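You operate a simulated robot arm through the tools that you are given. There is no shell and no other tool. Be economical: measure what you need, move in short steps, check, and stop when the job is done.

You are at the controls of a simulated robot arm. One attempt, no reset.

JOB
Put the silver shackle on the sorting bench away on the winch bench. Take the wing nut and put it on top of the grey spool. Take the cream tray on the top of the low locker and put it away on the sorting bench. Open the paint drawer. Any order will do. Set down upright: silver shackle.

The check looks at the end state, three seconds after you hand in, the way a careful person would. Anything else that was tipped, shoved, dropped, spilled or broken makes it a failure.

ROBOT AND FRAMES
A 6-joint arm with a two-finger gripper on a trunk, on a base that drives. Base frame: it is fixed to the floor where the robot stands at the start and does not move with it; the origin is under the middle of the robot, x ahead of it, y to its left, z up; the surface under the hand at the start is at about z = 88. Units: cm, rad, N and s.
Its first joint turns from -2.897 to 2.897 rad. Places, roughly: cream tray (17x23x3 cm) [-260, -230, 60]; grey spool (6x6x4 cm) [70, 0, 90]; paint drawer [-260, -180, 70]; silver shackle (7x3x5 cm) [70, 20, 90]; sorting bench [90, 30, 90]; winch bench [90, -170, 90]; wing nut (6x2x3 cm) [100, 0, 90]. Payload 2.54 kg.
The tool frame sits at the grasp point between the pads (the TCP): z along the fingers, y along the line on which they close. The tips reach 3 cm beyond it. The gripper opens to 11.6 cm. The gripper's body begins 9.5 cm behind the TCP.
Orientation is that of the tool frame in the base frame, as a unit quaternion [x, y, z, w]. With the fingers straight down and closing along the base's y, the tool's x points along the base's -x, its y along +y and its z along -z.

CONTROLS
- The arm moves only by the tool arm_command. Its argument "moves" is one flat list of numbers, 7 for each row, row after row: the shift along the tool's x, y, z in cm, then the turn, a rotation vector about the tool's x, y, z in rad, then the gripper command, from -1 (fully open) to 1 (shut), values between in proportion. In form: [dx, dy, dz, ax, ay, az, grip, dx, dy, dz, ax, ay, az, grip, ...]. A call has 1 to 10 rows; each row is the pose to reach, as a shift and turn from the pose commanded when the call began, along the tool's axes at that moment. Each row takes 0.2 s and may step no farther than 5 cm and 0.15 rad from the row before; otherwise, or with a gripper value out of range, the whole call is refused. A pose out of reach is approached as far as the arm can. The call stops where the force on the tool passes 40 N (or 10 N more than at its start, if that is more) or the arm is blocked; 0.2 s more then pass. The fingers move at their own pace (about 7.2 cm/s each) and stop on an object; they squeeze with about 32 N. The grip force told is the motor's: it shows also when the fingers shut on nothing. Time passes only in rows, and 0.2 s behind the last, so rows that repeat a pose let the fingers close. It gives the time, the measured TCP pose, the force on the tool (base axes), the opening and the grip force at its end, in the units of the frame above (readings bear some noise), with the torque about the TCP (base axes, N m) and any sound that the robot's microphone picked up.
- Cameras (640 x 400 px; columns grow to the right, rows downward): "scene" is now at [-2.76, 15.51, 142.5]; the picture's right is [0.07, -1.00, 0.00], its down [-0.41, -0.03, -0.91] and it looks along [0.91, 0.06, -0.41] (base axes); focal length 251 px, centre (320, 200). "wrist" rides on the gripper at [6.9, -1.5, -12.2] in the tool frame; the picture's right is [0.21, 0.98, 0.00], its down [-0.83, 0.18, -0.53] and it looks along [-0.52, 0.11, 0.85] (tool axes); focal length 251 px, centre (320, 200). There is no depth. A picture from a camera that has moved, and an enlarged one, comes with that camera's place and axes in the base frame and with its lens.
- snapshot(camera): a new picture of that camera. It takes no simulated time.
- drive_base(legs): drives the robot by 1 to 6 legs, each [ahead, left, turn to the left] in cm, cm and rad, along the robot's own axes; the way and the turn of a leg run together, so that a leg with both is an arc; at most 150 cm and 3.142 rad a leg. The arm and the cameras ride along, it lands a little off, and it stops where it bumps. It gives what a move gives.
- aim_head(pan, tilt): turns the head with the scene camera to pan (to the left, within 2.094 rad either way) and tilt (down, from -0.506 to 1.204), counted from straight ahead of the robot. It gives what a move gives.
- enlarge(camera, box): a new picture of the part [left, top, right, bottom] of that camera's present view, enlarged. It takes no simulated time.
- finish_job(): hands the job in; it is judged then, once.

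Go step by step. Nothing tells you exact positions but the pictures and the camera data: compare them with the known pose of the tool, close in by small moves and look again before you grip or let go. The budget is 165 turns and 112 pictures, counting those below and the enlarged ones. Unless the task says otherwise, let go and move clear before handing in, and close with one line.

The tools are called after "Call:" as name(argument=value, ...) on one line, values as JSON. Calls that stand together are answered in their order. arm_command: Moves the arm, as the interface text tells. Its arguments: {"type":"object","properties":{"moves":{"type":"array","items":{"type":"number"}}},"required":["moves"]} The other tools are called the same way: drive_base (legs) drives the base; aim_head (pan, tilt) turns the head that bears the scene camera; snapshot (camera) takes a picture; enlarge (camera, box) takes an enlarged picture of a part of a camera's view; finish_job () hands the job in.

At the start:

```text
time: 0.0
eef_pos: [67.15, 8.68, 111.93]
orientation: [0.0, 1.0, 0.0, 0.0]
ft_force: [-0.8, 0.6, -0.5]
torque: [0.0, -0.02, -0.01]
width: 11.61
grip_force: 0.0
robot x, y, heading: [-0.03, -0.33, 0.001]
head pan, tilt: [0.066, 0.426]
```

scene: 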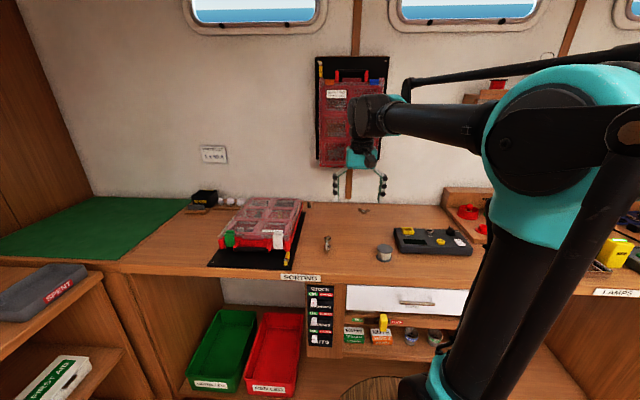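
wrist: 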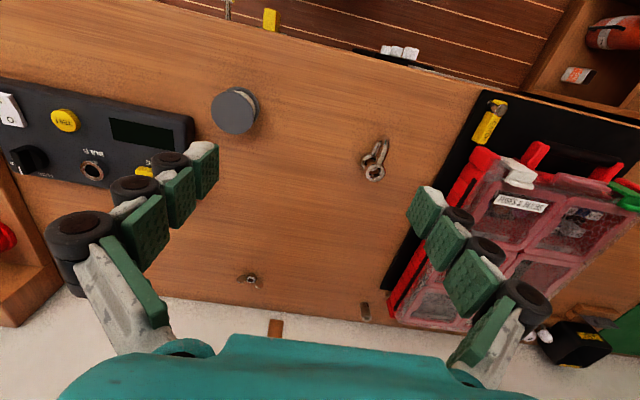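

I see the shackle near (74, 18), the grey spool near (70, -2) and the wing nut near (104, 2). I'll look closer at each before I move.

Call:
enlarge(camera="wrist", box=[180, 60, 420, 210])

Call:
enlarge(camera="wrist", box=[210, 250, 290, 300])

Call:
enlarge(camera="scene", box=[280, 190, 440, 290])

```text
2.67 times, centred on (300, 135) of wrist
camera zoom: at [60.28, 7.22, 124.2], right [-0.21, 0.98, 0.0], down [0.83, 0.18, 0.53], along [0.52, 0.11, -0.85], focal length 670 px, centre (373, 373)
```

zoom: 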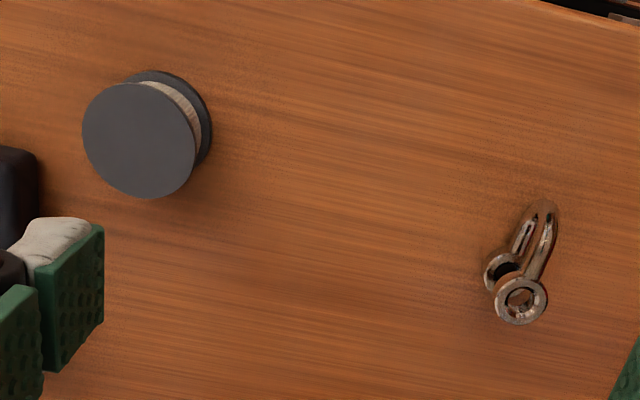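

```text
8.00 times, centred on (250, 275) of wrist
camera zoom: at [60.28, 7.22, 124.2], right [-0.21, 0.98, 0.0], down [0.83, 0.18, 0.53], along [0.52, 0.11, -0.85], focal length 2012 px, centre (880, -400)
```

zoom: 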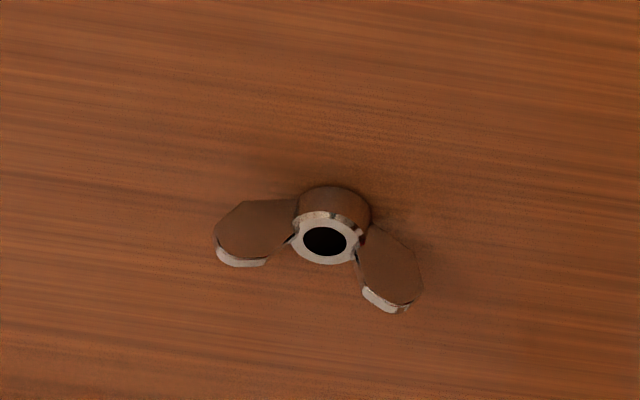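

```text
4.00 times, centred on (360, 240) of scene
camera zoom: at [-2.76, 15.51, 142.5], right [0.07, -1.0, 0.0], down [-0.41, -0.03, -0.91], along [0.91, 0.06, -0.41], focal length 1004 px, centre (160, 40)
```

zoom: 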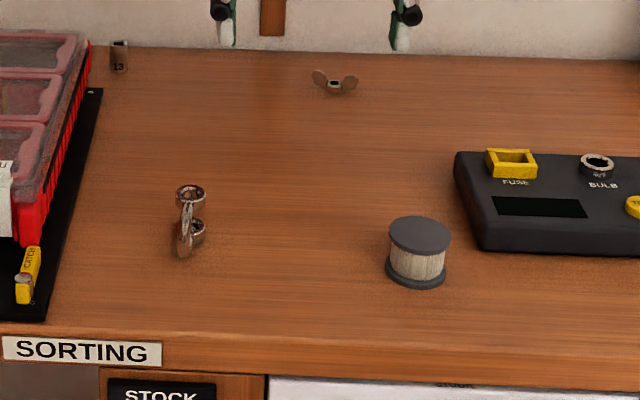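

The shackle lies with its two eyes stacked and the bow toward me, and the wing nut stands with its hole up and its wings roughly along y. The nut is slightly out of reach, so I'll check what is ahead of the base before driving.

Call:
aim_head(pan=0.066, tilt=1.1)

Call:
snapshot(camera="scene")

```text
time: 1.1
eef_pos: [67.06, 8.68, 111.85]
orientation: [0.0, 1.0, 0.0, 0.0]
ft_force: [0.3, -0.3, -0.5]
torque: [0.05, 0.01, 0.03]
width: 11.58
grip_force: 0.0
robot x, y, heading: [-0.17, 0.31, 0.001]
head pan, tilt: [0.066, 1.1]
```

```text
106 pictures are left
camera scene: at [-5.66, 15.31, 137.06], right [0.07, -1.0, 0.0], down [-0.89, -0.06, -0.45], along [0.45, 0.03, -0.89], focal length 251 px, centre (320, 200)
```

scene: 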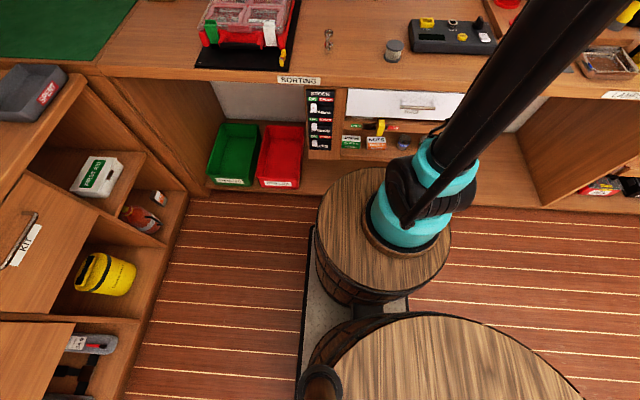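

The bench front is about 30 cm ahead of the barrel I'm mounted on, so I can drive 10 cm forward. I'll then look again with the wrist camera.

Call:
drive_base(legs=[[10, 0, 0]])

Call:
snapshot(camera="wrist")

```text
time: 2.2
eef_pos: [76.89, 8.89, 111.91]
orientation: [-0.001, 1.0, 0.0, 0.0]
ft_force: [0.0, 0.2, 0.0]
torque: [-0.01, 0.04, 0.02]
width: 11.58
grip_force: 0.1
robot x, y, heading: [9.8, -0.04, 0.01]
head pan, tilt: [0.066, 1.1]
```

```text
105 pictures are left
camera wrist: at [70.06, 7.33, 124.19], right [-0.22, 0.98, 0.0], down [0.83, 0.18, 0.53], along [0.52, 0.12, -0.85], focal length 251 px, centre (320, 200)
```

wrist: 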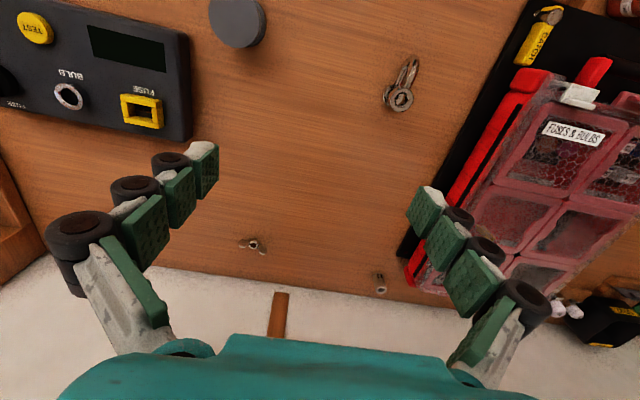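

The nut comes out at about (103.4, 2), close to the back wall and under the hanging organizer. I'll close on the wing ends along y and approach low.

Call:
arm_command(moves=[-4.5, -1.5, 1, 0, 0, 0.05, -1, -8.5, -3, 3, 0, 0, 0.1, -1, -12.5, -5, 5, 0, 0, 0.15, -1, -16, -6.9, 7, 0, 0, 0.18, -1, -19, -6.9, 10, 0, 0, 0.18, -0.6, -19, -6.9, 10, 0, 0, 0.18, -0.4])

Call:
snapshot(camera="wrist")

```text
time: 3.6
eef_pos: [96.12, 1.86, 102.07]
orientation: [0.089, 0.996, 0.0, 0.0]
ft_force: [-0.9, -1.3, 0.3]
torque: [0.01, -0.04, -0.01]
width: 8.13
grip_force: 0.0
robot x, y, heading: [9.86, 0.1, 0.001]
head pan, tilt: [0.066, 1.1]
```

```text
104 pictures are left
camera wrist: at [89.08, 1.67, 114.41], right [-0.04, 1.0, 0.0], down [0.84, 0.03, 0.53], along [0.53, 0.02, -0.85], focal length 251 px, centre (320, 200)
```

wrist: 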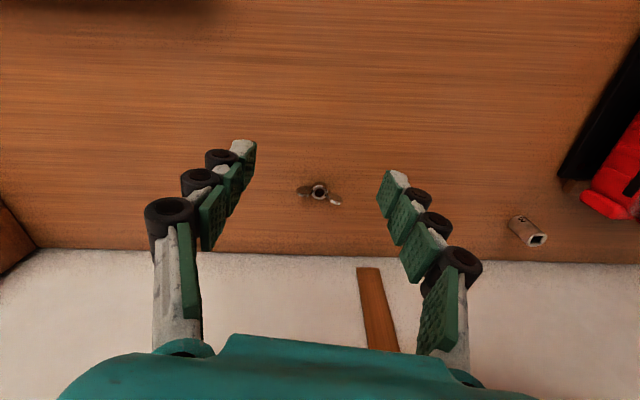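

Call:
enlarge(camera="wrist", box=[272, 160, 368, 220])

Call:
aim_head(pan=0.066, tilt=0.4)

Call:
snapshot(camera="scene")

```text
6.67 times, centred on (320, 190) of wrist
camera zoom: at [89.08, 1.67, 114.41], right [-0.04, 1.0, 0.0], down [0.84, 0.03, 0.53], along [0.53, 0.02, -0.85], focal length 1676 px, centre (320, 267)
```

zoom: 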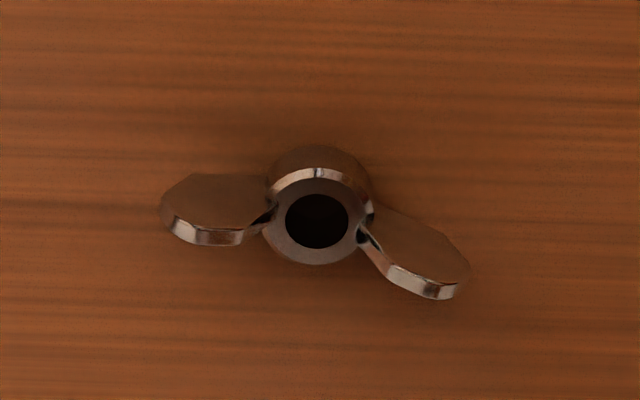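

```text
time: 4.7
eef_pos: [96.07, 2.03, 102.26]
orientation: [0.089, 0.996, 0.001, 0.0]
ft_force: [0.5, -0.1, -0.2]
torque: [0.02, 0.01, 0.03]
width: 8.11
grip_force: 0.1
robot x, y, heading: [9.7, 0.14, 0.003]
head pan, tilt: [0.066, 0.4]
```

```text
102 pictures are left
camera scene: at [7.04, 15.51, 142.73], right [0.07, -1.0, 0.0], down [-0.39, -0.03, -0.92], along [0.92, 0.06, -0.39], focal length 251 px, centre (320, 200)
```

scene: 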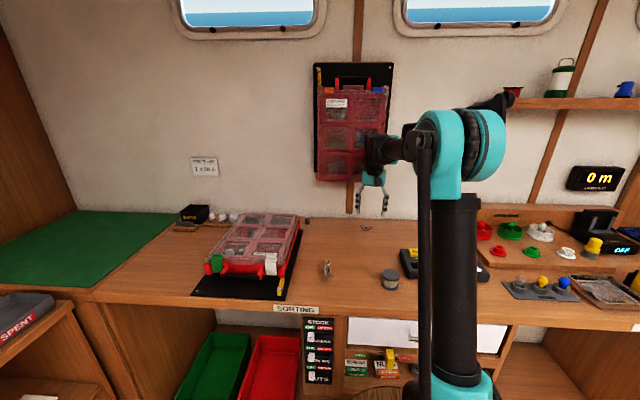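

The nut's hub is at (103.4, 2.2), with its wing axis yawed about 0.2, which my hand already matches. I'll lean the hand back for clearance below the organizer and hover over it.

Call:
arm_command(moves=[-2.2, 0.5, 1.9, 0, -0.12, 0, -0.4, -4.4, 1, 3.8, 0, -0.24, 0, -0.4, -6.54, 1.51, 5.6, 0, -0.35, 0, -0.4])

Call:
snapshot(camera="wrist")

Call:
enlarge(camera="scene", box=[280, 60, 440, 260])

```text
time: 5.5
eef_pos: [102.45, 2.11, 96.3]
orientation: [0.089, 0.981, -0.016, 0.174]
ft_force: [0.1, -0.5, 0.5]
torque: [-0.01, -0.04, -0.02]
width: 8.12
grip_force: 0.0
robot x, y, heading: [9.77, -0.36, -0.001]
head pan, tilt: [0.066, 0.4]
```

```text
101 pictures are left
camera wrist: at [91.83, 2.58, 105.47], right [-0.02, 1.0, -0.07], down [0.61, 0.07, 0.79], along [0.79, -0.03, -0.61], focal length 251 px, centre (320, 200)
```

wrist: 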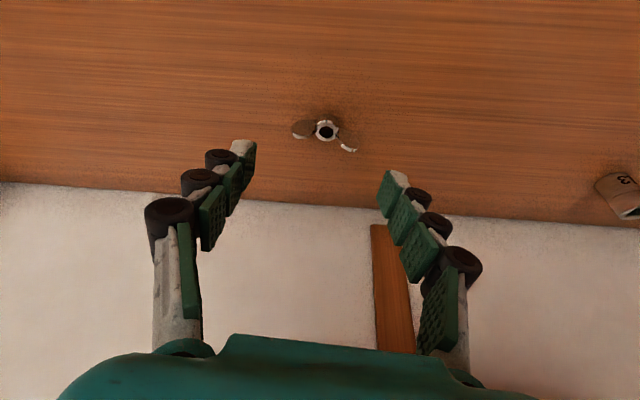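

```text
2.00 times, centred on (360, 160) of scene
camera zoom: at [7.03, 15.5, 142.74], right [0.07, -1.0, 0.0], down [-0.39, -0.03, -0.92], along [0.92, 0.06, -0.39], focal length 502 px, centre (240, 280)
```

zoom: 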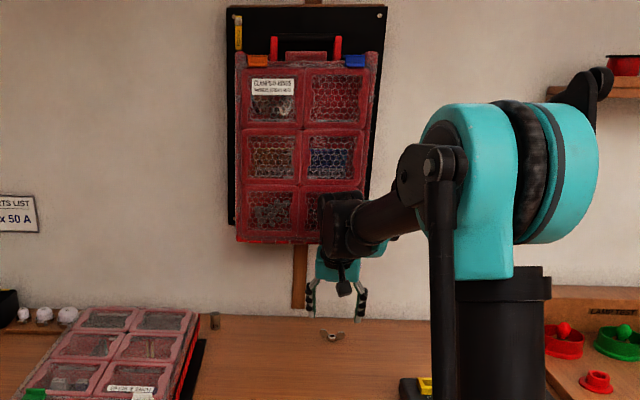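

The hub still reads (103.5, 2.1). I'll descend between the wing tips.

Call:
arm_command(moves=[0.5, 0.12, 2.15, 0, 0, 0, -0.4, 1.02, 0.24, 4.3, 0, 0, 0, -0.4])

Call:
snapshot(camera="wrist")

```text
time: 6.1
eef_pos: [103.22, 2.24, 91.97]
orientation: [0.087, 0.981, -0.015, 0.174]
ft_force: [-0.3, 0.4, 0.4]
torque: [0.01, -0.03, 0.0]
width: 8.1
grip_force: 0.0
robot x, y, heading: [9.78, -0.18, -0.001]
head pan, tilt: [0.066, 0.4]
```

```text
99 pictures are left
camera wrist: at [92.48, 2.79, 101.11], right [-0.03, 1.0, -0.07], down [0.62, 0.07, 0.79], along [0.79, -0.03, -0.62], focal length 251 px, centre (320, 200)
```

wrist: 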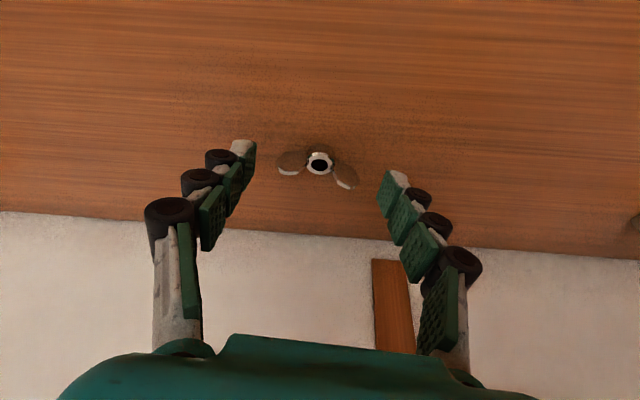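

The nut sits between the pads, so I'll close gently.

Call:
arm_command(moves=[0, 0, 0, 0, 0, 0, 0, 0, 0, 0, 0, 0, 0, 0.3, 0, 0, 0, 0, 0, 0, 0.6, 0, 0, 0, 0, 0, 0, 1, 0, 0, 0, 0, 0, 0, 1])

Call:
snapshot(camera="wrist")

```text
time: 7.3
eef_pos: [103.19, 2.45, 91.98]
orientation: [0.088, 0.981, -0.016, 0.174]
ft_force: [0.3, -0.8, 0.4]
torque: [0.01, -0.01, -0.01]
width: 5.35
grip_force: 31.1
robot x, y, heading: [9.85, -0.15, 0.004]
head pan, tilt: [0.066, 0.4]
```

```text
98 pictures are left
camera wrist: at [92.49, 2.79, 101.12], right [-0.03, 1.0, -0.07], down [0.62, 0.07, 0.78], along [0.79, -0.03, -0.62], focal length 251 px, centre (320, 200)
```

wrist: 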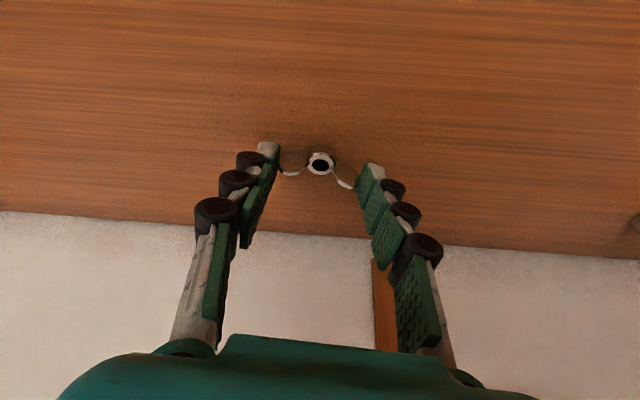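

The nut is held at a width of 5.35. I'll lift straight up.

Call:
arm_command(moves=[-0.69, 0, -1.88, 0, 0, 0, 1, -2.06, 0, -5.63, 0, 0, 0, 1])

Call:
snapshot(camera="wrist")

```text
time: 7.9
eef_pos: [102.8, 2.55, 97.1]
orientation: [0.089, 0.981, -0.016, 0.17]
ft_force: [-12.9, -0.4, 0.3]
torque: [0.07, -1.72, 0.17]
width: 5.35
grip_force: 31.8
robot x, y, heading: [9.49, 0.13, 0.0]
head pan, tilt: [0.066, 0.4]
stopped in row 2: the force on the tool passed its limit at 68 N (the readings are from after the stop); the commanded pose is now the measured one
```

```text
97 pictures are left
camera wrist: at [92.11, 2.96, 106.35], right [-0.03, 1.0, -0.07], down [0.62, 0.07, 0.78], along [0.78, -0.03, -0.62], focal length 251 px, centre (320, 200)
```

wrist: 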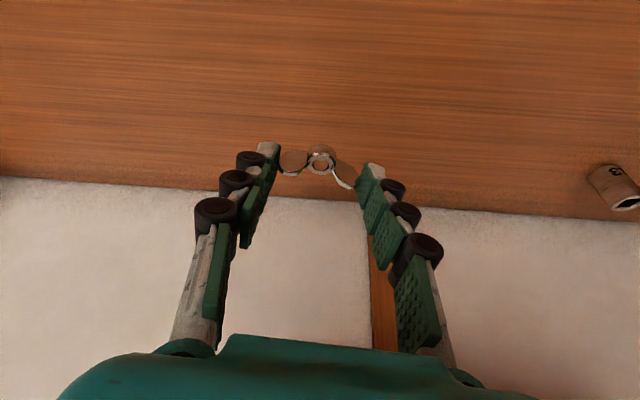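

I touched the wall organizer with the hand while lifting. I'll pull straight back away from the wall and check the organizer.

Call:
arm_command(moves=[1.85, -0.36, -0.68, 0, 0, 0, 1, 5.54, -1.07, -2.03, 0, 0, 0, 1, 9.2, -1.8, -3.4, 0, 0, 0, 1])

Call:
snapshot(camera="scene")

Call:
snapshot(camera="wrist")

```text
time: 8.7
eef_pos: [92.56, 2.57, 97.02]
orientation: [0.088, 0.981, -0.016, 0.171]
ft_force: [0.5, 0.2, -1.7]
torque: [-0.02, 0.05, -0.01]
width: 5.34
grip_force: 32.0
robot x, y, heading: [9.79, 0.2, 0.004]
head pan, tilt: [0.066, 0.4]
```

```text
96 pictures are left
camera scene: at [7.07, 15.51, 142.74], right [0.07, -1.0, 0.0], down [-0.39, -0.03, -0.92], along [0.92, 0.06, -0.39], focal length 251 px, centre (320, 200)
```

scene: 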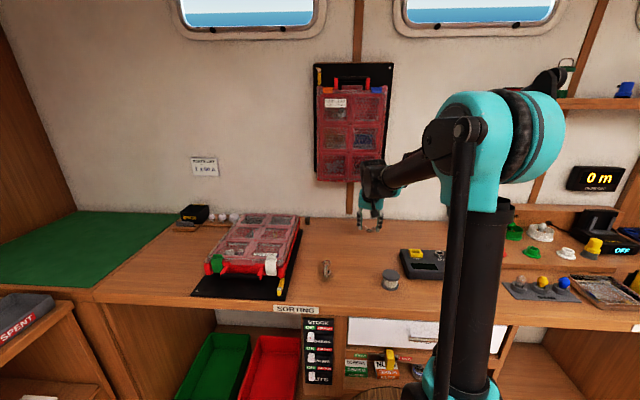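

```text
95 pictures are left
camera wrist: at [82.03, 3.0, 106.4], right [-0.03, 1.0, -0.07], down [0.62, 0.07, 0.78], along [0.78, -0.03, -0.62], focal length 251 px, centre (320, 200)
```

wrist: 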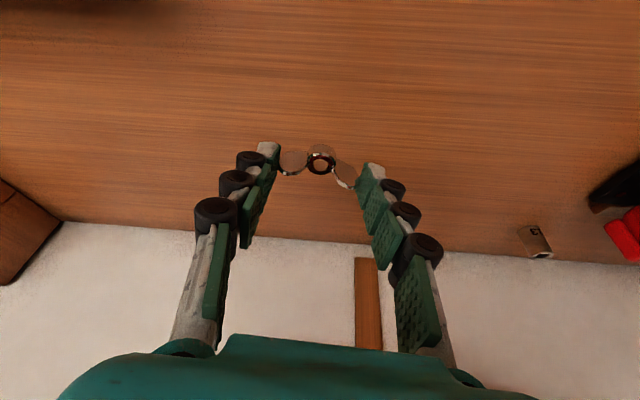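

The organizer looks unmoved and the nut is still held. I'll check the nut's attitude closely.

Call:
enlarge(camera="wrist", box=[256, 120, 384, 200])

Call:
enlarge(camera="scene", box=[340, 180, 404, 240])

```text
5.00 times, centred on (320, 160) of wrist
camera zoom: at [82.03, 3.0, 106.4], right [-0.03, 1.0, -0.07], down [0.62, 0.07, 0.78], along [0.78, -0.03, -0.62], focal length 1257 px, centre (320, 400)
```

zoom: 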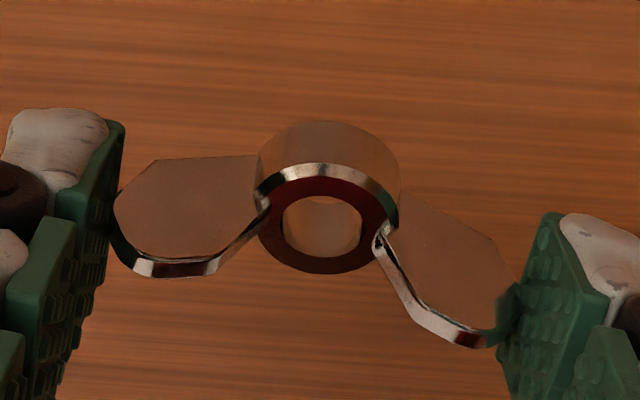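

```text
6.67 times, centred on (372, 210) of scene
camera zoom: at [7.07, 15.51, 142.74], right [0.07, -1.0, 0.0], down [-0.39, -0.03, -0.92], along [0.92, 0.06, -0.39], focal length 1674 px, centre (-27, 133)
```

zoom: 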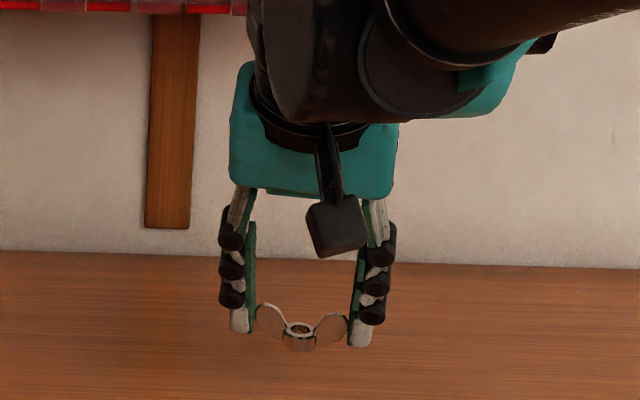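

The nut hangs level between the pads. I'll carry it back to hover over the spool at about (69.8, -1.9).

Call:
arm_command(moves=[3.35, -1.44, -1.76, 0, 0, 0, 1, 6.7, -2.87, -3.52, 0, 0, 0, 1, 10.05, -4.31, -5.28, 0, 0, 0, 1, 13.4, -5.75, -7.04, 0, 0, 0, 1, 16.75, -7.18, -8.8, 0, 0, 0, 1, 20.1, -8.62, -10.56, 0, 0, 0, 1])

Call:
snapshot(camera="wrist")

Call:
enlarge(camera="scene", box=[310, 190, 470, 310])

```text
time: 10.1
eef_pos: [69.33, -2.17, 100.33]
orientation: [0.087, 0.981, -0.016, 0.172]
ft_force: [0.2, 0.0, -0.1]
torque: [0.01, 0.04, 0.0]
width: 5.33
grip_force: 31.6
robot x, y, heading: [9.9, 0.27, 0.003]
head pan, tilt: [0.066, 0.4]
```

```text
92 pictures are left
camera wrist: at [58.73, -1.73, 109.58], right [-0.03, 1.0, -0.07], down [0.62, 0.07, 0.78], along [0.78, -0.03, -0.62], focal length 251 px, centre (320, 200)
```

wrist: 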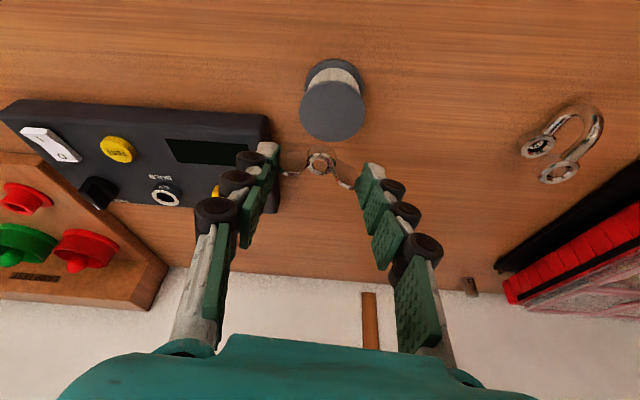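

```text
3.33 times, centred on (390, 250) of scene
camera zoom: at [7.05, 15.51, 142.74], right [0.07, -1.0, 0.0], down [-0.39, -0.03, -0.92], along [0.92, 0.06, -0.39], focal length 837 px, centre (87, 33)
```

zoom: 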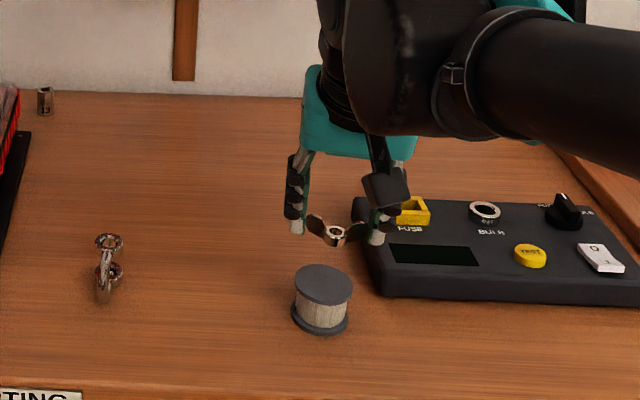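

By the wrist camera the spool's centre is about (69.3, -1.9) with its top near z 92.3, and the hub is about half a centimetre off. I'll correct that and lower most of the way.

Call:
arm_command(moves=[0.77, 0.14, 1.43, 0, 0, 0, 1, 1.53, 0.27, 2.85, 0, 0, 0, 1])

Call:
enlarge(camera="wrist", box=[240, 80, 400, 200])

Call:
enlarge(camera="scene", box=[350, 220, 430, 300])

```text
time: 10.7
eef_pos: [68.99, -1.7, 97.19]
orientation: [0.088, 0.981, -0.016, 0.171]
ft_force: [-0.6, 0.8, -1.0]
torque: [0.02, 0.01, 0.04]
width: 5.33
grip_force: 32.2
robot x, y, heading: [9.63, -0.1, 0.001]
head pan, tilt: [0.066, 0.4]
```

```text
3.33 times, centred on (320, 140) of wrist
camera zoom: at [58.29, -1.3, 106.41], right [-0.03, 1.0, -0.07], down [0.62, 0.07, 0.78], along [0.78, -0.03, -0.62], focal length 838 px, centre (320, 400)
```

zoom: 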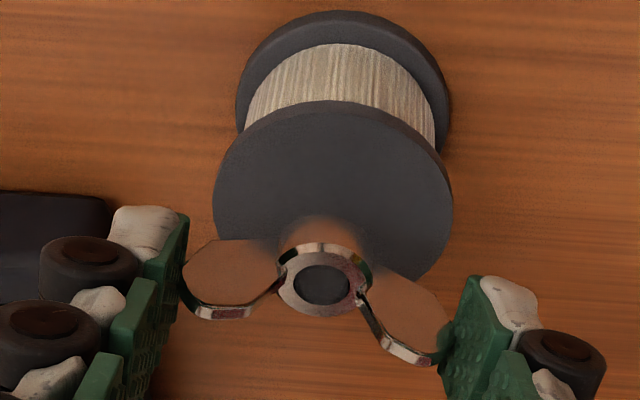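

```text
5.00 times, centred on (390, 260) of scene
camera zoom: at [7.02, 15.51, 142.74], right [0.07, -1.0, 0.0], down [-0.39, -0.03, -0.92], along [0.92, 0.06, -0.39], focal length 1255 px, centre (-30, -100)
```

zoom: 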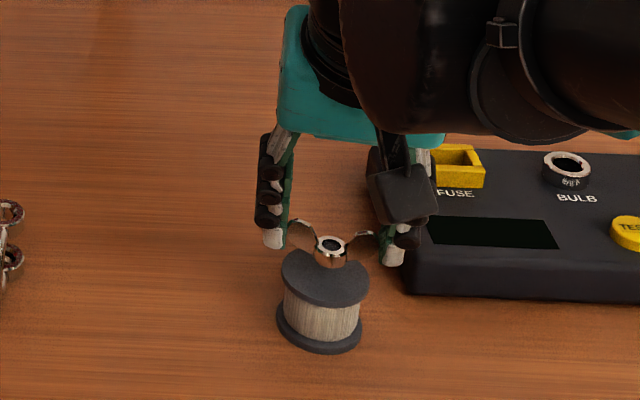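

The hub is nearly centred over the spool. I'll lower in small steps.

Call:
arm_command(moves=[0.24, 0.09, 0.39, 0, 0, 0, 1, 0.41, 0.17, 0.59, 0, 0, 0, 1, 0.48, 0.17, 0.78, 0, 0, 0, 1])

Call:
enlarge(camera="scene", box=[358, 235, 414, 295])

```text
time: 11.5
eef_pos: [68.65, -1.5, 96.24]
orientation: [0.089, 0.981, -0.017, 0.171]
ft_force: [-0.5, -0.1, -0.1]
torque: [0.03, 0.01, 0.0]
width: 5.33
grip_force: 32.0
robot x, y, heading: [9.89, -0.0, 0.002]
head pan, tilt: [0.066, 0.4]
```

```text
6.67 times, centred on (386, 265) of scene
camera zoom: at [7.02, 15.5, 142.74], right [0.07, -1.0, 0.0], down [-0.39, -0.03, -0.92], along [0.92, 0.06, -0.39], focal length 1674 px, centre (-120, -233)
```

zoom: 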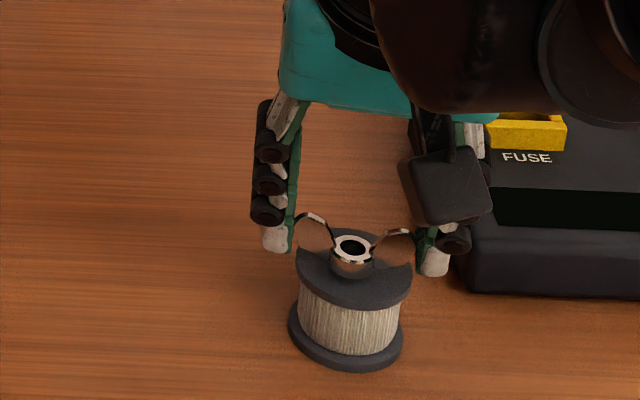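

Nearly touching; I'll ease down a few more millimetres and watch the force.

Call:
arm_command(moves=[0.03, 0, 0.09, 0, 0, 0, 1, 0.07, 0, 0.19, 0, 0, 0, 1, 0.1, 0, 0.28, 0, 0, 0, 1])

```text
time: 12.3
eef_pos: [68.54, -1.4, 96.07]
orientation: [0.087, 0.981, -0.016, 0.171]
ft_force: [-0.7, 0.9, -0.5]
torque: [0.02, -0.01, -0.02]
width: 5.34
grip_force: 32.0
robot x, y, heading: [9.92, 0.28, 0.002]
head pan, tilt: [0.066, 0.4]
```

Call:
arm_command(moves=[0.03, 0, 0.09, 0, 0, 0, 1, 0.07, 0, 0.19, 0, 0, 0, 1, 0.1, 0, 0.28, 0, 0, 0, 1])

Call:
enlarge(camera="scene", box=[358, 235, 414, 295])

```text
time: 13.1
eef_pos: [68.62, -1.44, 95.65]
orientation: [0.087, 0.981, -0.016, 0.172]
ft_force: [0.5, 0.2, 27.4]
torque: [-0.07, -0.35, 0.0]
width: 5.34
grip_force: 32.0
robot x, y, heading: [10.04, 0.03, 0.003]
head pan, tilt: [0.066, 0.4]
```

```text
6.67 times, centred on (386, 265) of scene
camera zoom: at [6.95, 15.51, 142.74], right [0.07, -1.0, 0.0], down [-0.39, -0.03, -0.92], along [0.92, 0.06, -0.39], focal length 1674 px, centre (-120, -233)
```

zoom: 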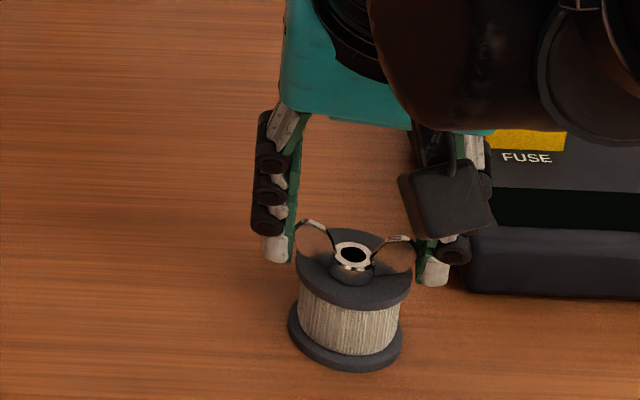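

There is contact at 27 N. I'll relax a touch and open.

Call:
arm_command(moves=[-0.04, 0, -0.11, 0, 0, 0, 1, -0.04, 0, -0.11, 0, 0, 0, 0, -0.04, 0, -0.11, 0, 0, 0, -0.3, -0.04, 0, -0.11, 0, 0, 0, -0.3])

Call:
enlarge(camera="wrist", box=[240, 80, 400, 200])

Call:
enlarge(camera="scene", box=[358, 235, 414, 295])

```text
time: 14.1
eef_pos: [68.6, -1.51, 95.76]
orientation: [0.087, 0.981, -0.016, 0.171]
ft_force: [-0.6, -0.5, -0.1]
torque: [-0.04, -0.03, -0.01]
width: 7.55
grip_force: 0.1
robot x, y, heading: [9.62, -0.12, 0.006]
head pan, tilt: [0.066, 0.4]
```

```text
3.33 times, centred on (320, 140) of wrist
camera zoom: at [57.95, -1.03, 104.98], right [-0.03, 1.0, -0.07], down [0.62, 0.07, 0.78], along [0.78, -0.03, -0.62], focal length 838 px, centre (320, 400)
```

zoom: 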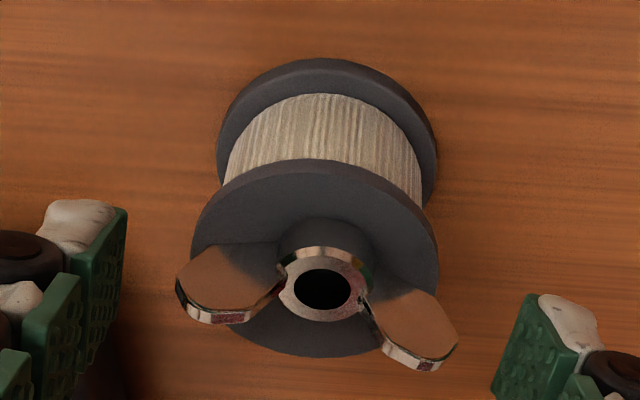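

```text
6.67 times, centred on (386, 265) of scene
camera zoom: at [7.02, 15.5, 142.74], right [0.07, -1.0, 0.0], down [-0.39, -0.03, -0.92], along [0.92, 0.06, -0.39], focal length 1674 px, centre (-120, -233)
```

zoom: 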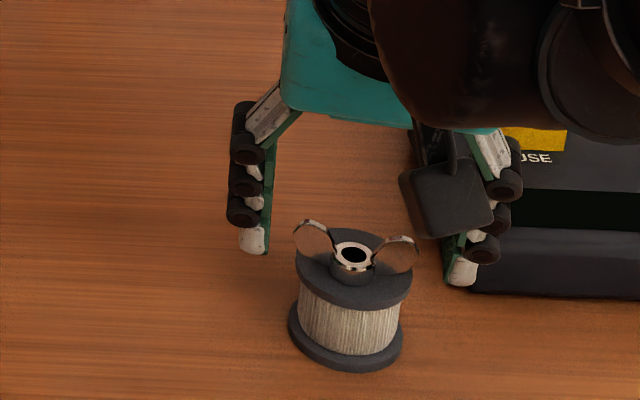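

The nut stands on the spool and is released. I'll rise straight up, straighten the hand and go above the shackle.

Call:
arm_command(moves=[-1.4, 0, -3.9, 0, 0, 0, -0.3, -2.6, 0, -7.1, 0, 0, 0, -0.3, -3.43, 0, -9.39, 0, 0, 0, -0.4, -3.6, 4, -9.4, 0, 0.1, 0, -0.4, -3.8, 8, -9.3, 0, 0.2, 0, -0.4, -3.95, 12, -9.2, 0, 0.3, 0, -0.4, -4.1, 16, -9.1, 0, 0.35, 0, -0.4, -4.22, 20, -9.07, 0, 0.35, 0, -0.4])

Call:
snapshot(camera="wrist")

Call:
enlarge(camera="scene", box=[290, 220, 430, 310])

```text
time: 15.9
eef_pos: [72.99, 18.16, 105.63]
orientation: [0.09, 0.996, -0.001, -0.003]
ft_force: [-0.7, -0.6, 0.8]
torque: [0.03, -0.03, 0.0]
width: 8.12
grip_force: 0.0
robot x, y, heading: [9.84, 0.06, 0.003]
head pan, tilt: [0.066, 0.4]
```

```text
84 pictures are left
camera wrist: at [66.08, 17.95, 118.0], right [-0.04, 1.0, 0.0], down [0.85, 0.03, 0.53], along [0.53, 0.02, -0.85], focal length 251 px, centre (320, 200)
```

wrist: 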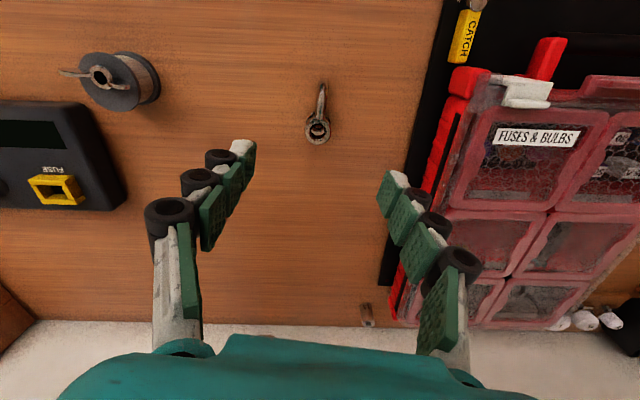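

```text
4.44 times, centred on (360, 265) of scene
camera zoom: at [7.01, 15.48, 142.74], right [0.07, -1.0, 0.0], down [-0.39, -0.03, -0.92], along [0.92, 0.06, -0.39], focal length 1116 px, centre (142, -89)
```

zoom: 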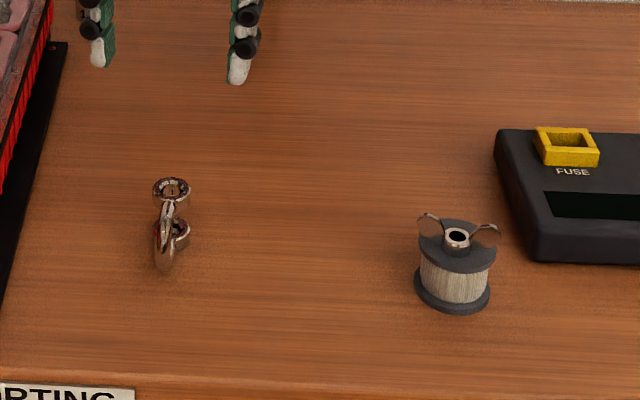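

Call:
enlarge(camera="wrist", box=[270, 70, 366, 160])

```text
4.44 times, centred on (318, 115) of wrist
camera zoom: at [66.08, 17.95, 118.0], right [-0.04, 1.0, 0.0], down [0.85, 0.03, 0.53], along [0.53, 0.02, -0.85], focal length 1118 px, centre (329, 578)
```

zoom: 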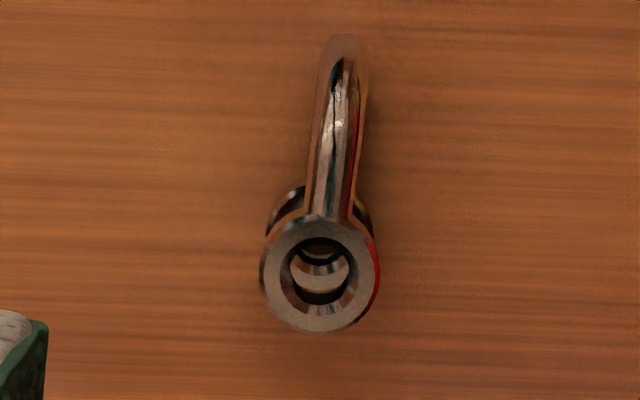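

The shackle's upper eye is at (73.6, 18.05), with the bow pointing toward the robot and yawed slightly. I'll turn to match, narrow the fingers and descend around the eyes.

Call:
arm_command(moves=[-0.36, -0.03, 4, 0, 0, -0.1, -0.2, -0.36, -0.03, 8, 0, 0, -0.1, -0.1, -0.36, -0.03, 11, 0, 0, -0.1, -0.1])

Call:
snapshot(camera="wrist")

```text
time: 16.7
eef_pos: [73.44, 18.21, 94.67]
orientation: [0.039, 0.999, -0.001, -0.002]
ft_force: [1.1, -0.4, 0.0]
torque: [0.05, 0.0, 0.02]
width: 6.38
grip_force: 0.1
robot x, y, heading: [9.71, 0.21, 0.002]
head pan, tilt: [0.066, 0.4]
```

```text
81 pictures are left
camera wrist: at [66.48, 17.23, 106.98], right [-0.14, 0.99, 0.0], down [0.84, 0.12, 0.53], along [0.52, 0.07, -0.85], focal length 251 px, centre (320, 200)
```

wrist: 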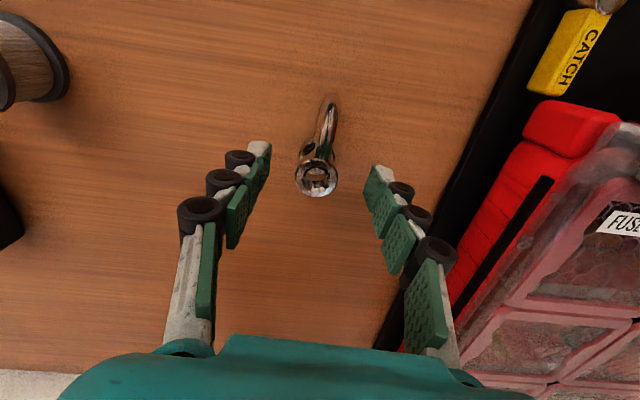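

Well centred. I'll descend the last 3 cm and close.

Call:
arm_command(moves=[0, -0.15, 1.5, 0, 0, 0, -0.1, 0, -0.15, 3, 0, 0, 0, -0.1, 0, -0.15, 3, 0, 0, 0, 0.3, 0, -0.15, 3, 0, 0, 0, 0.6, 0, -0.15, 3, 0, 0, 0, 1, 0, -0.15, 3, 0, 0, 0, 1])

Call:
snapshot(camera="wrist")

```text
time: 18.1
eef_pos: [73.25, 17.95, 91.61]
orientation: [0.039, 0.999, 0.0, -0.003]
ft_force: [-0.4, -1.3, -0.2]
torque: [0.01, -0.04, 0.0]
width: 2.69
grip_force: 32.3
robot x, y, heading: [10.19, 0.3, 0.002]
head pan, tilt: [0.066, 0.4]
```

```text
80 pictures are left
camera wrist: at [66.34, 17.03, 103.92], right [-0.14, 0.99, 0.0], down [0.84, 0.12, 0.53], along [0.52, 0.07, -0.85], focal length 251 px, centre (320, 200)
```

wrist: 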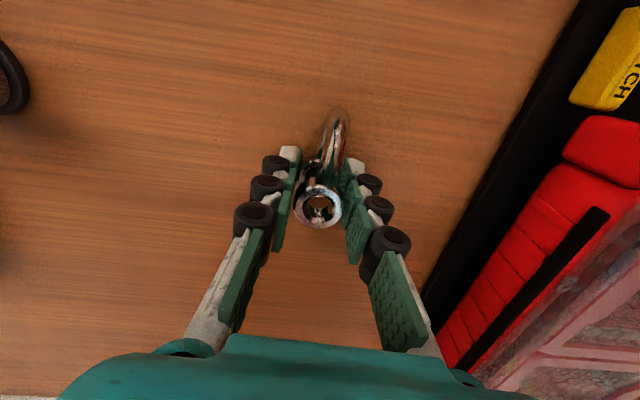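

The shackle is gripped at 2.69. I'll lift it and look toward the winch bench.

Call:
arm_command(moves=[0, 0, -2, 0, 0, 0, 1, 0, 0, -6, 0, 0, 0, 1, 0, 0, -10, 0, 0, 0, 1, 0, 0, -14, 0, 0, 0, 1, 0, 0, -18, 0, 0, 0, 1])

Call:
aim_head(pan=-0.9, tilt=0.45)

Call:
snapshot(camera="scene")

Call:
snapshot(camera="wrist")

```text
time: 19.3
eef_pos: [73.78, 17.89, 109.65]
orientation: [0.04, 0.999, -0.001, -0.002]
ft_force: [0.5, 0.3, -1.1]
torque: [0.0, 0.0, -0.02]
width: 2.66
grip_force: 31.7
robot x, y, heading: [9.63, -0.37, 0.003]
head pan, tilt: [0.066, 0.4]
```

```text
time: 20.5
eef_pos: [73.9, 17.97, 109.54]
orientation: [0.039, 0.999, -0.001, -0.002]
ft_force: [0.8, 0.2, -1.9]
torque: [0.0, -0.02, 0.01]
width: 2.68
grip_force: 31.8
robot x, y, heading: [9.67, -0.25, 0.003]
head pan, tilt: [-0.901, 0.45]
```

```text
79 pictures are left
camera scene: at [3.51, 7.69, 142.28], right [-0.78, -0.62, 0.0], down [-0.27, 0.34, -0.9], along [0.56, -0.7, -0.44], focal length 251 px, centre (320, 200)
```

scene: 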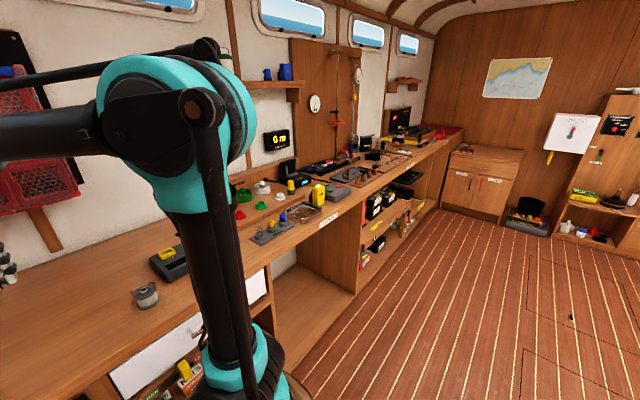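

```text
78 pictures are left
camera wrist: at [66.95, 17.02, 121.92], right [-0.14, 0.99, 0.0], down [0.84, 0.12, 0.53], along [0.52, 0.07, -0.85], focal length 251 px, centre (320, 200)
```

wrist: 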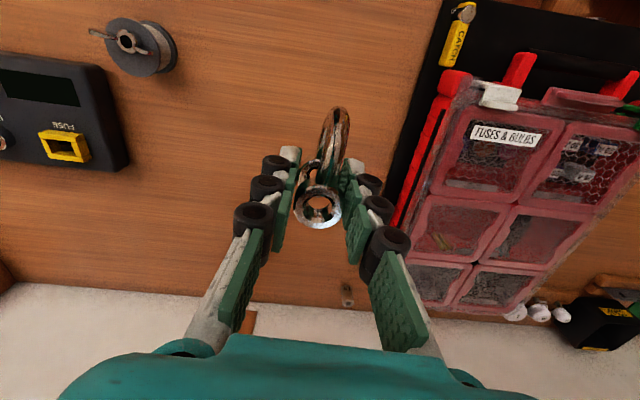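

The floor to the right is clear. I'll back off from the bench and drive right toward the winch bench.

Call:
drive_base(legs=[[-32, 0, 0], [0, -150, 0]])

Call:
aim_head(pan=0.0, tilt=0.4)

Call:
snapshot(camera="scene")

Call:
snapshot(camera="wrist")

```text
time: 29.8
eef_pos: [38.6, -139.1, 109.59]
orientation: [0.071, 0.998, 0.0, -0.002]
ft_force: [-0.9, 0.0, -2.1]
torque: [0.02, -0.06, 0.01]
width: 2.64
grip_force: 32.7
robot x, y, heading: [-26.75, -153.02, -0.056]
head pan, tilt: [-0.901, 0.45]
```

```text
time: 31.0
eef_pos: [38.61, -139.06, 109.65]
orientation: [0.069, 0.998, -0.001, -0.003]
ft_force: [0.5, 0.4, -1.0]
torque: [0.02, -0.01, -0.03]
width: 2.68
grip_force: 31.9
robot x, y, heading: [-26.51, -152.97, -0.058]
head pan, tilt: [0.0, 0.4]
```

```text
77 pictures are left
camera scene: at [-28.27, -137.96, 142.74], right [-0.06, -1.0, 0.0], down [-0.39, 0.02, -0.92], along [0.92, -0.06, -0.39], focal length 251 px, centre (320, 200)
```

scene: 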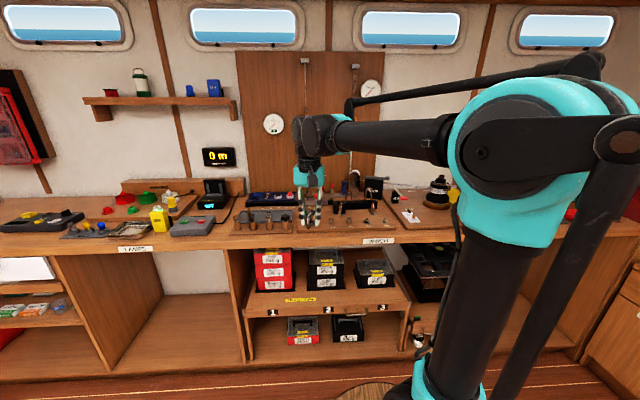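

```text
76 pictures are left
camera wrist: at [31.64, -139.53, 121.95], right [-0.08, 1.0, 0.0], down [0.85, 0.06, 0.53], along [0.53, 0.04, -0.85], focal length 251 px, centre (320, 200)
```

wrist: 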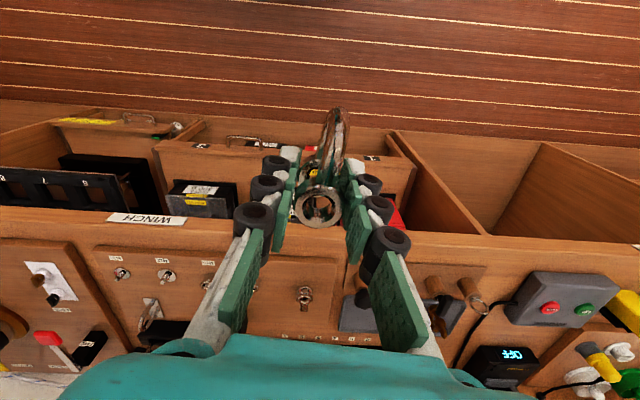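

I see the winch bench with several mounted panels. I'll zoom in to find a fitting clear spot.

Call:
enlarge(camera="scene", box=[220, 160, 470, 260])

Call:
enlarge(camera="wrist", box=[0, 190, 400, 400])

```text
2.56 times, centred on (345, 210) of scene
camera zoom: at [-28.27, -137.96, 142.74], right [-0.06, -1.0, 0.0], down [-0.39, 0.02, -0.92], along [0.92, -0.06, -0.39], focal length 643 px, centre (256, 174)
```

zoom: 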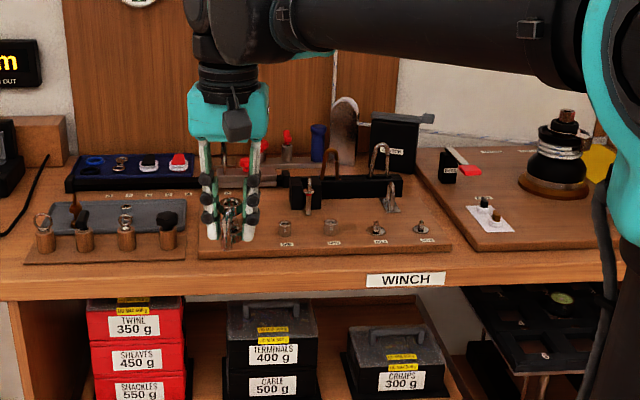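

```text
1.60 times, centred on (200, 295) of wrist
camera zoom: at [31.64, -139.53, 121.95], right [-0.08, 1.0, 0.0], down [0.85, 0.06, 0.53], along [0.53, 0.04, -0.85], focal length 402 px, centre (512, 48)
```

zoom: 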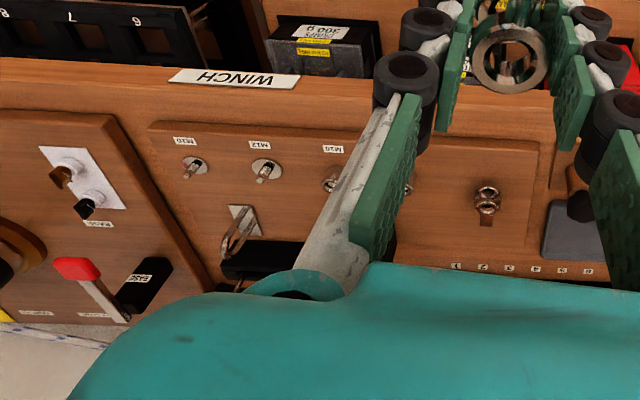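

I'll raise the hand to get a clear overhead view of the bench before choosing a spot.

Call:
arm_command(moves=[0, 0, -5, 0, 0, 0, 1, 0, 0, -10, 0, 0, 0, 1, 0, 0, -15, 0, 0, 0, 1, 0, 0, -20, 0, 0, 0, 1])

Call:
drive_base(legs=[[18, -25, 0.056]])

Call:
aim_head(pan=0.0, tilt=0.6)

Call:
snapshot(camera="scene")

Call:
snapshot(camera="wrist")

```text
time: 32.0
eef_pos: [38.46, -139.15, 130.02]
orientation: [0.07, 0.998, -0.001, -0.003]
ft_force: [0.4, 0.5, -1.1]
torque: [-0.01, -0.02, 0.0]
width: 2.67
grip_force: 31.3
robot x, y, heading: [-26.38, -153.05, -0.061]
head pan, tilt: [0.0, 0.4]
```

```text
time: 34.1
eef_pos: [54.71, -161.85, 129.95]
orientation: [0.042, 0.999, 0.0, -0.003]
ft_force: [1.3, -0.1, -1.7]
torque: [0.0, -0.01, -0.03]
width: 2.69
grip_force: 32.0
robot x, y, heading: [-9.1, -179.15, -0.005]
head pan, tilt: [0.0, 0.4]
```

```text
time: 34.8
eef_pos: [54.72, -161.79, 129.96]
orientation: [0.042, 0.999, -0.001, -0.003]
ft_force: [1.0, 0.1, -1.2]
torque: [-0.01, -0.02, -0.02]
width: 2.66
grip_force: 31.6
robot x, y, heading: [-9.09, -178.71, -0.007]
head pan, tilt: [0.0, 0.6]
```

```text
73 pictures are left
camera scene: at [-12.49, -164.25, 140.92], right [0.0, -1.0, 0.0], down [-0.56, 0.0, -0.83], along [0.83, 0.0, -0.56], focal length 251 px, centre (320, 200)
```

scene: 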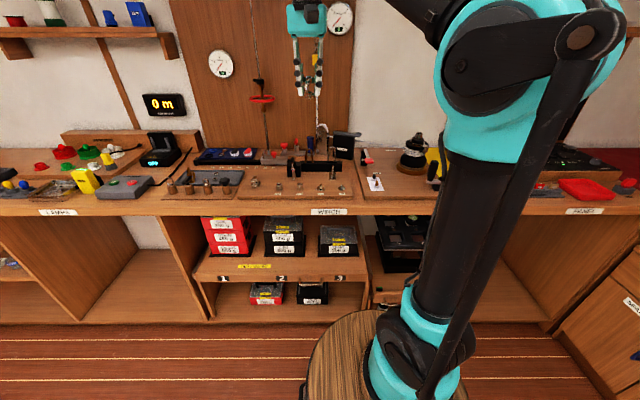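

```text
72 pictures are left
camera wrist: at [47.85, -162.66, 142.23], right [-0.13, 0.99, 0.0], down [0.84, 0.11, 0.53], along [0.53, 0.07, -0.85], focal length 251 px, centre (320, 200)
```

wrist: 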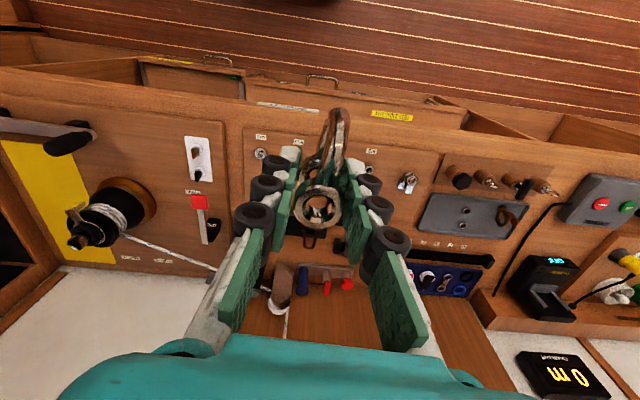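

Call:
enlarge(camera="scene", box=[150, 110, 450, 225])

Call:
enlarge(camera="wrist", box=[180, 90, 500, 290])

```text
2.13 times, centred on (300, 168) of scene
camera zoom: at [-12.49, -164.25, 140.92], right [0.0, -1.0, 0.0], down [-0.56, 0.0, -0.83], along [0.83, 0.0, -0.56], focal length 536 px, centre (363, 269)
```

zoom: 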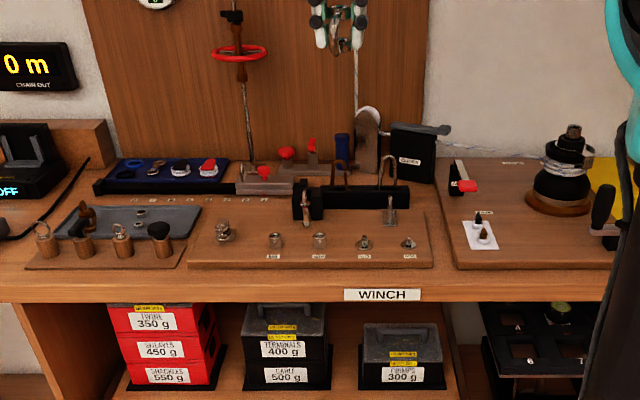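

```text
2.00 times, centred on (340, 190) of wrist
camera zoom: at [47.85, -162.66, 142.23], right [-0.13, 0.99, 0.0], down [0.84, 0.11, 0.53], along [0.53, 0.07, -0.85], focal length 503 px, centre (280, 220)
```

zoom: 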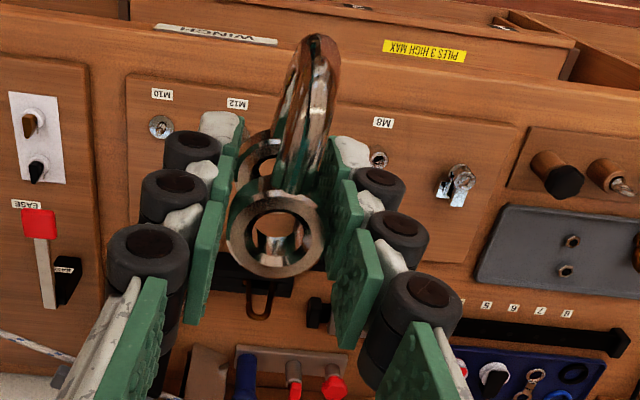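

The boards on the bench leave limited bare surface. I'll look along to the right end of the winch bench before deciding.

Call:
aim_head(pan=-1.0, tilt=0.5)

Call:
snapshot(camera="scene")

```text
time: 36.1
eef_pos: [54.78, -161.77, 129.87]
orientation: [0.042, 0.999, -0.001, -0.002]
ft_force: [0.4, -0.4, -2.2]
torque: [0.02, -0.01, 0.01]
width: 2.65
grip_force: 32.1
robot x, y, heading: [-9.41, -179.41, -0.003]
head pan, tilt: [-1.0, 0.499]
```

```text
69 pictures are left
camera scene: at [-16.45, -171.88, 141.83], right [-0.84, -0.54, 0.0], down [-0.26, 0.4, -0.88], along [0.47, -0.74, -0.48], focal length 251 px, centre (320, 200)
```

scene: 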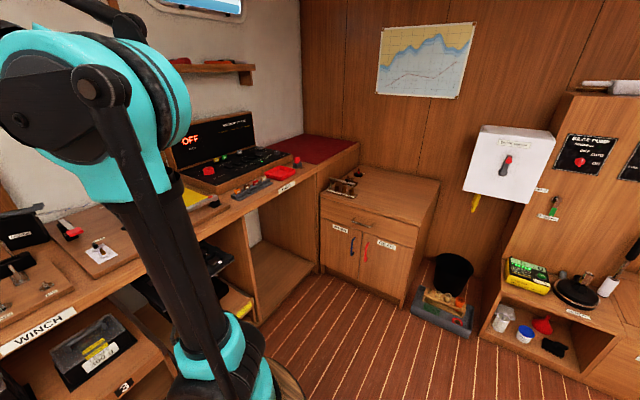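

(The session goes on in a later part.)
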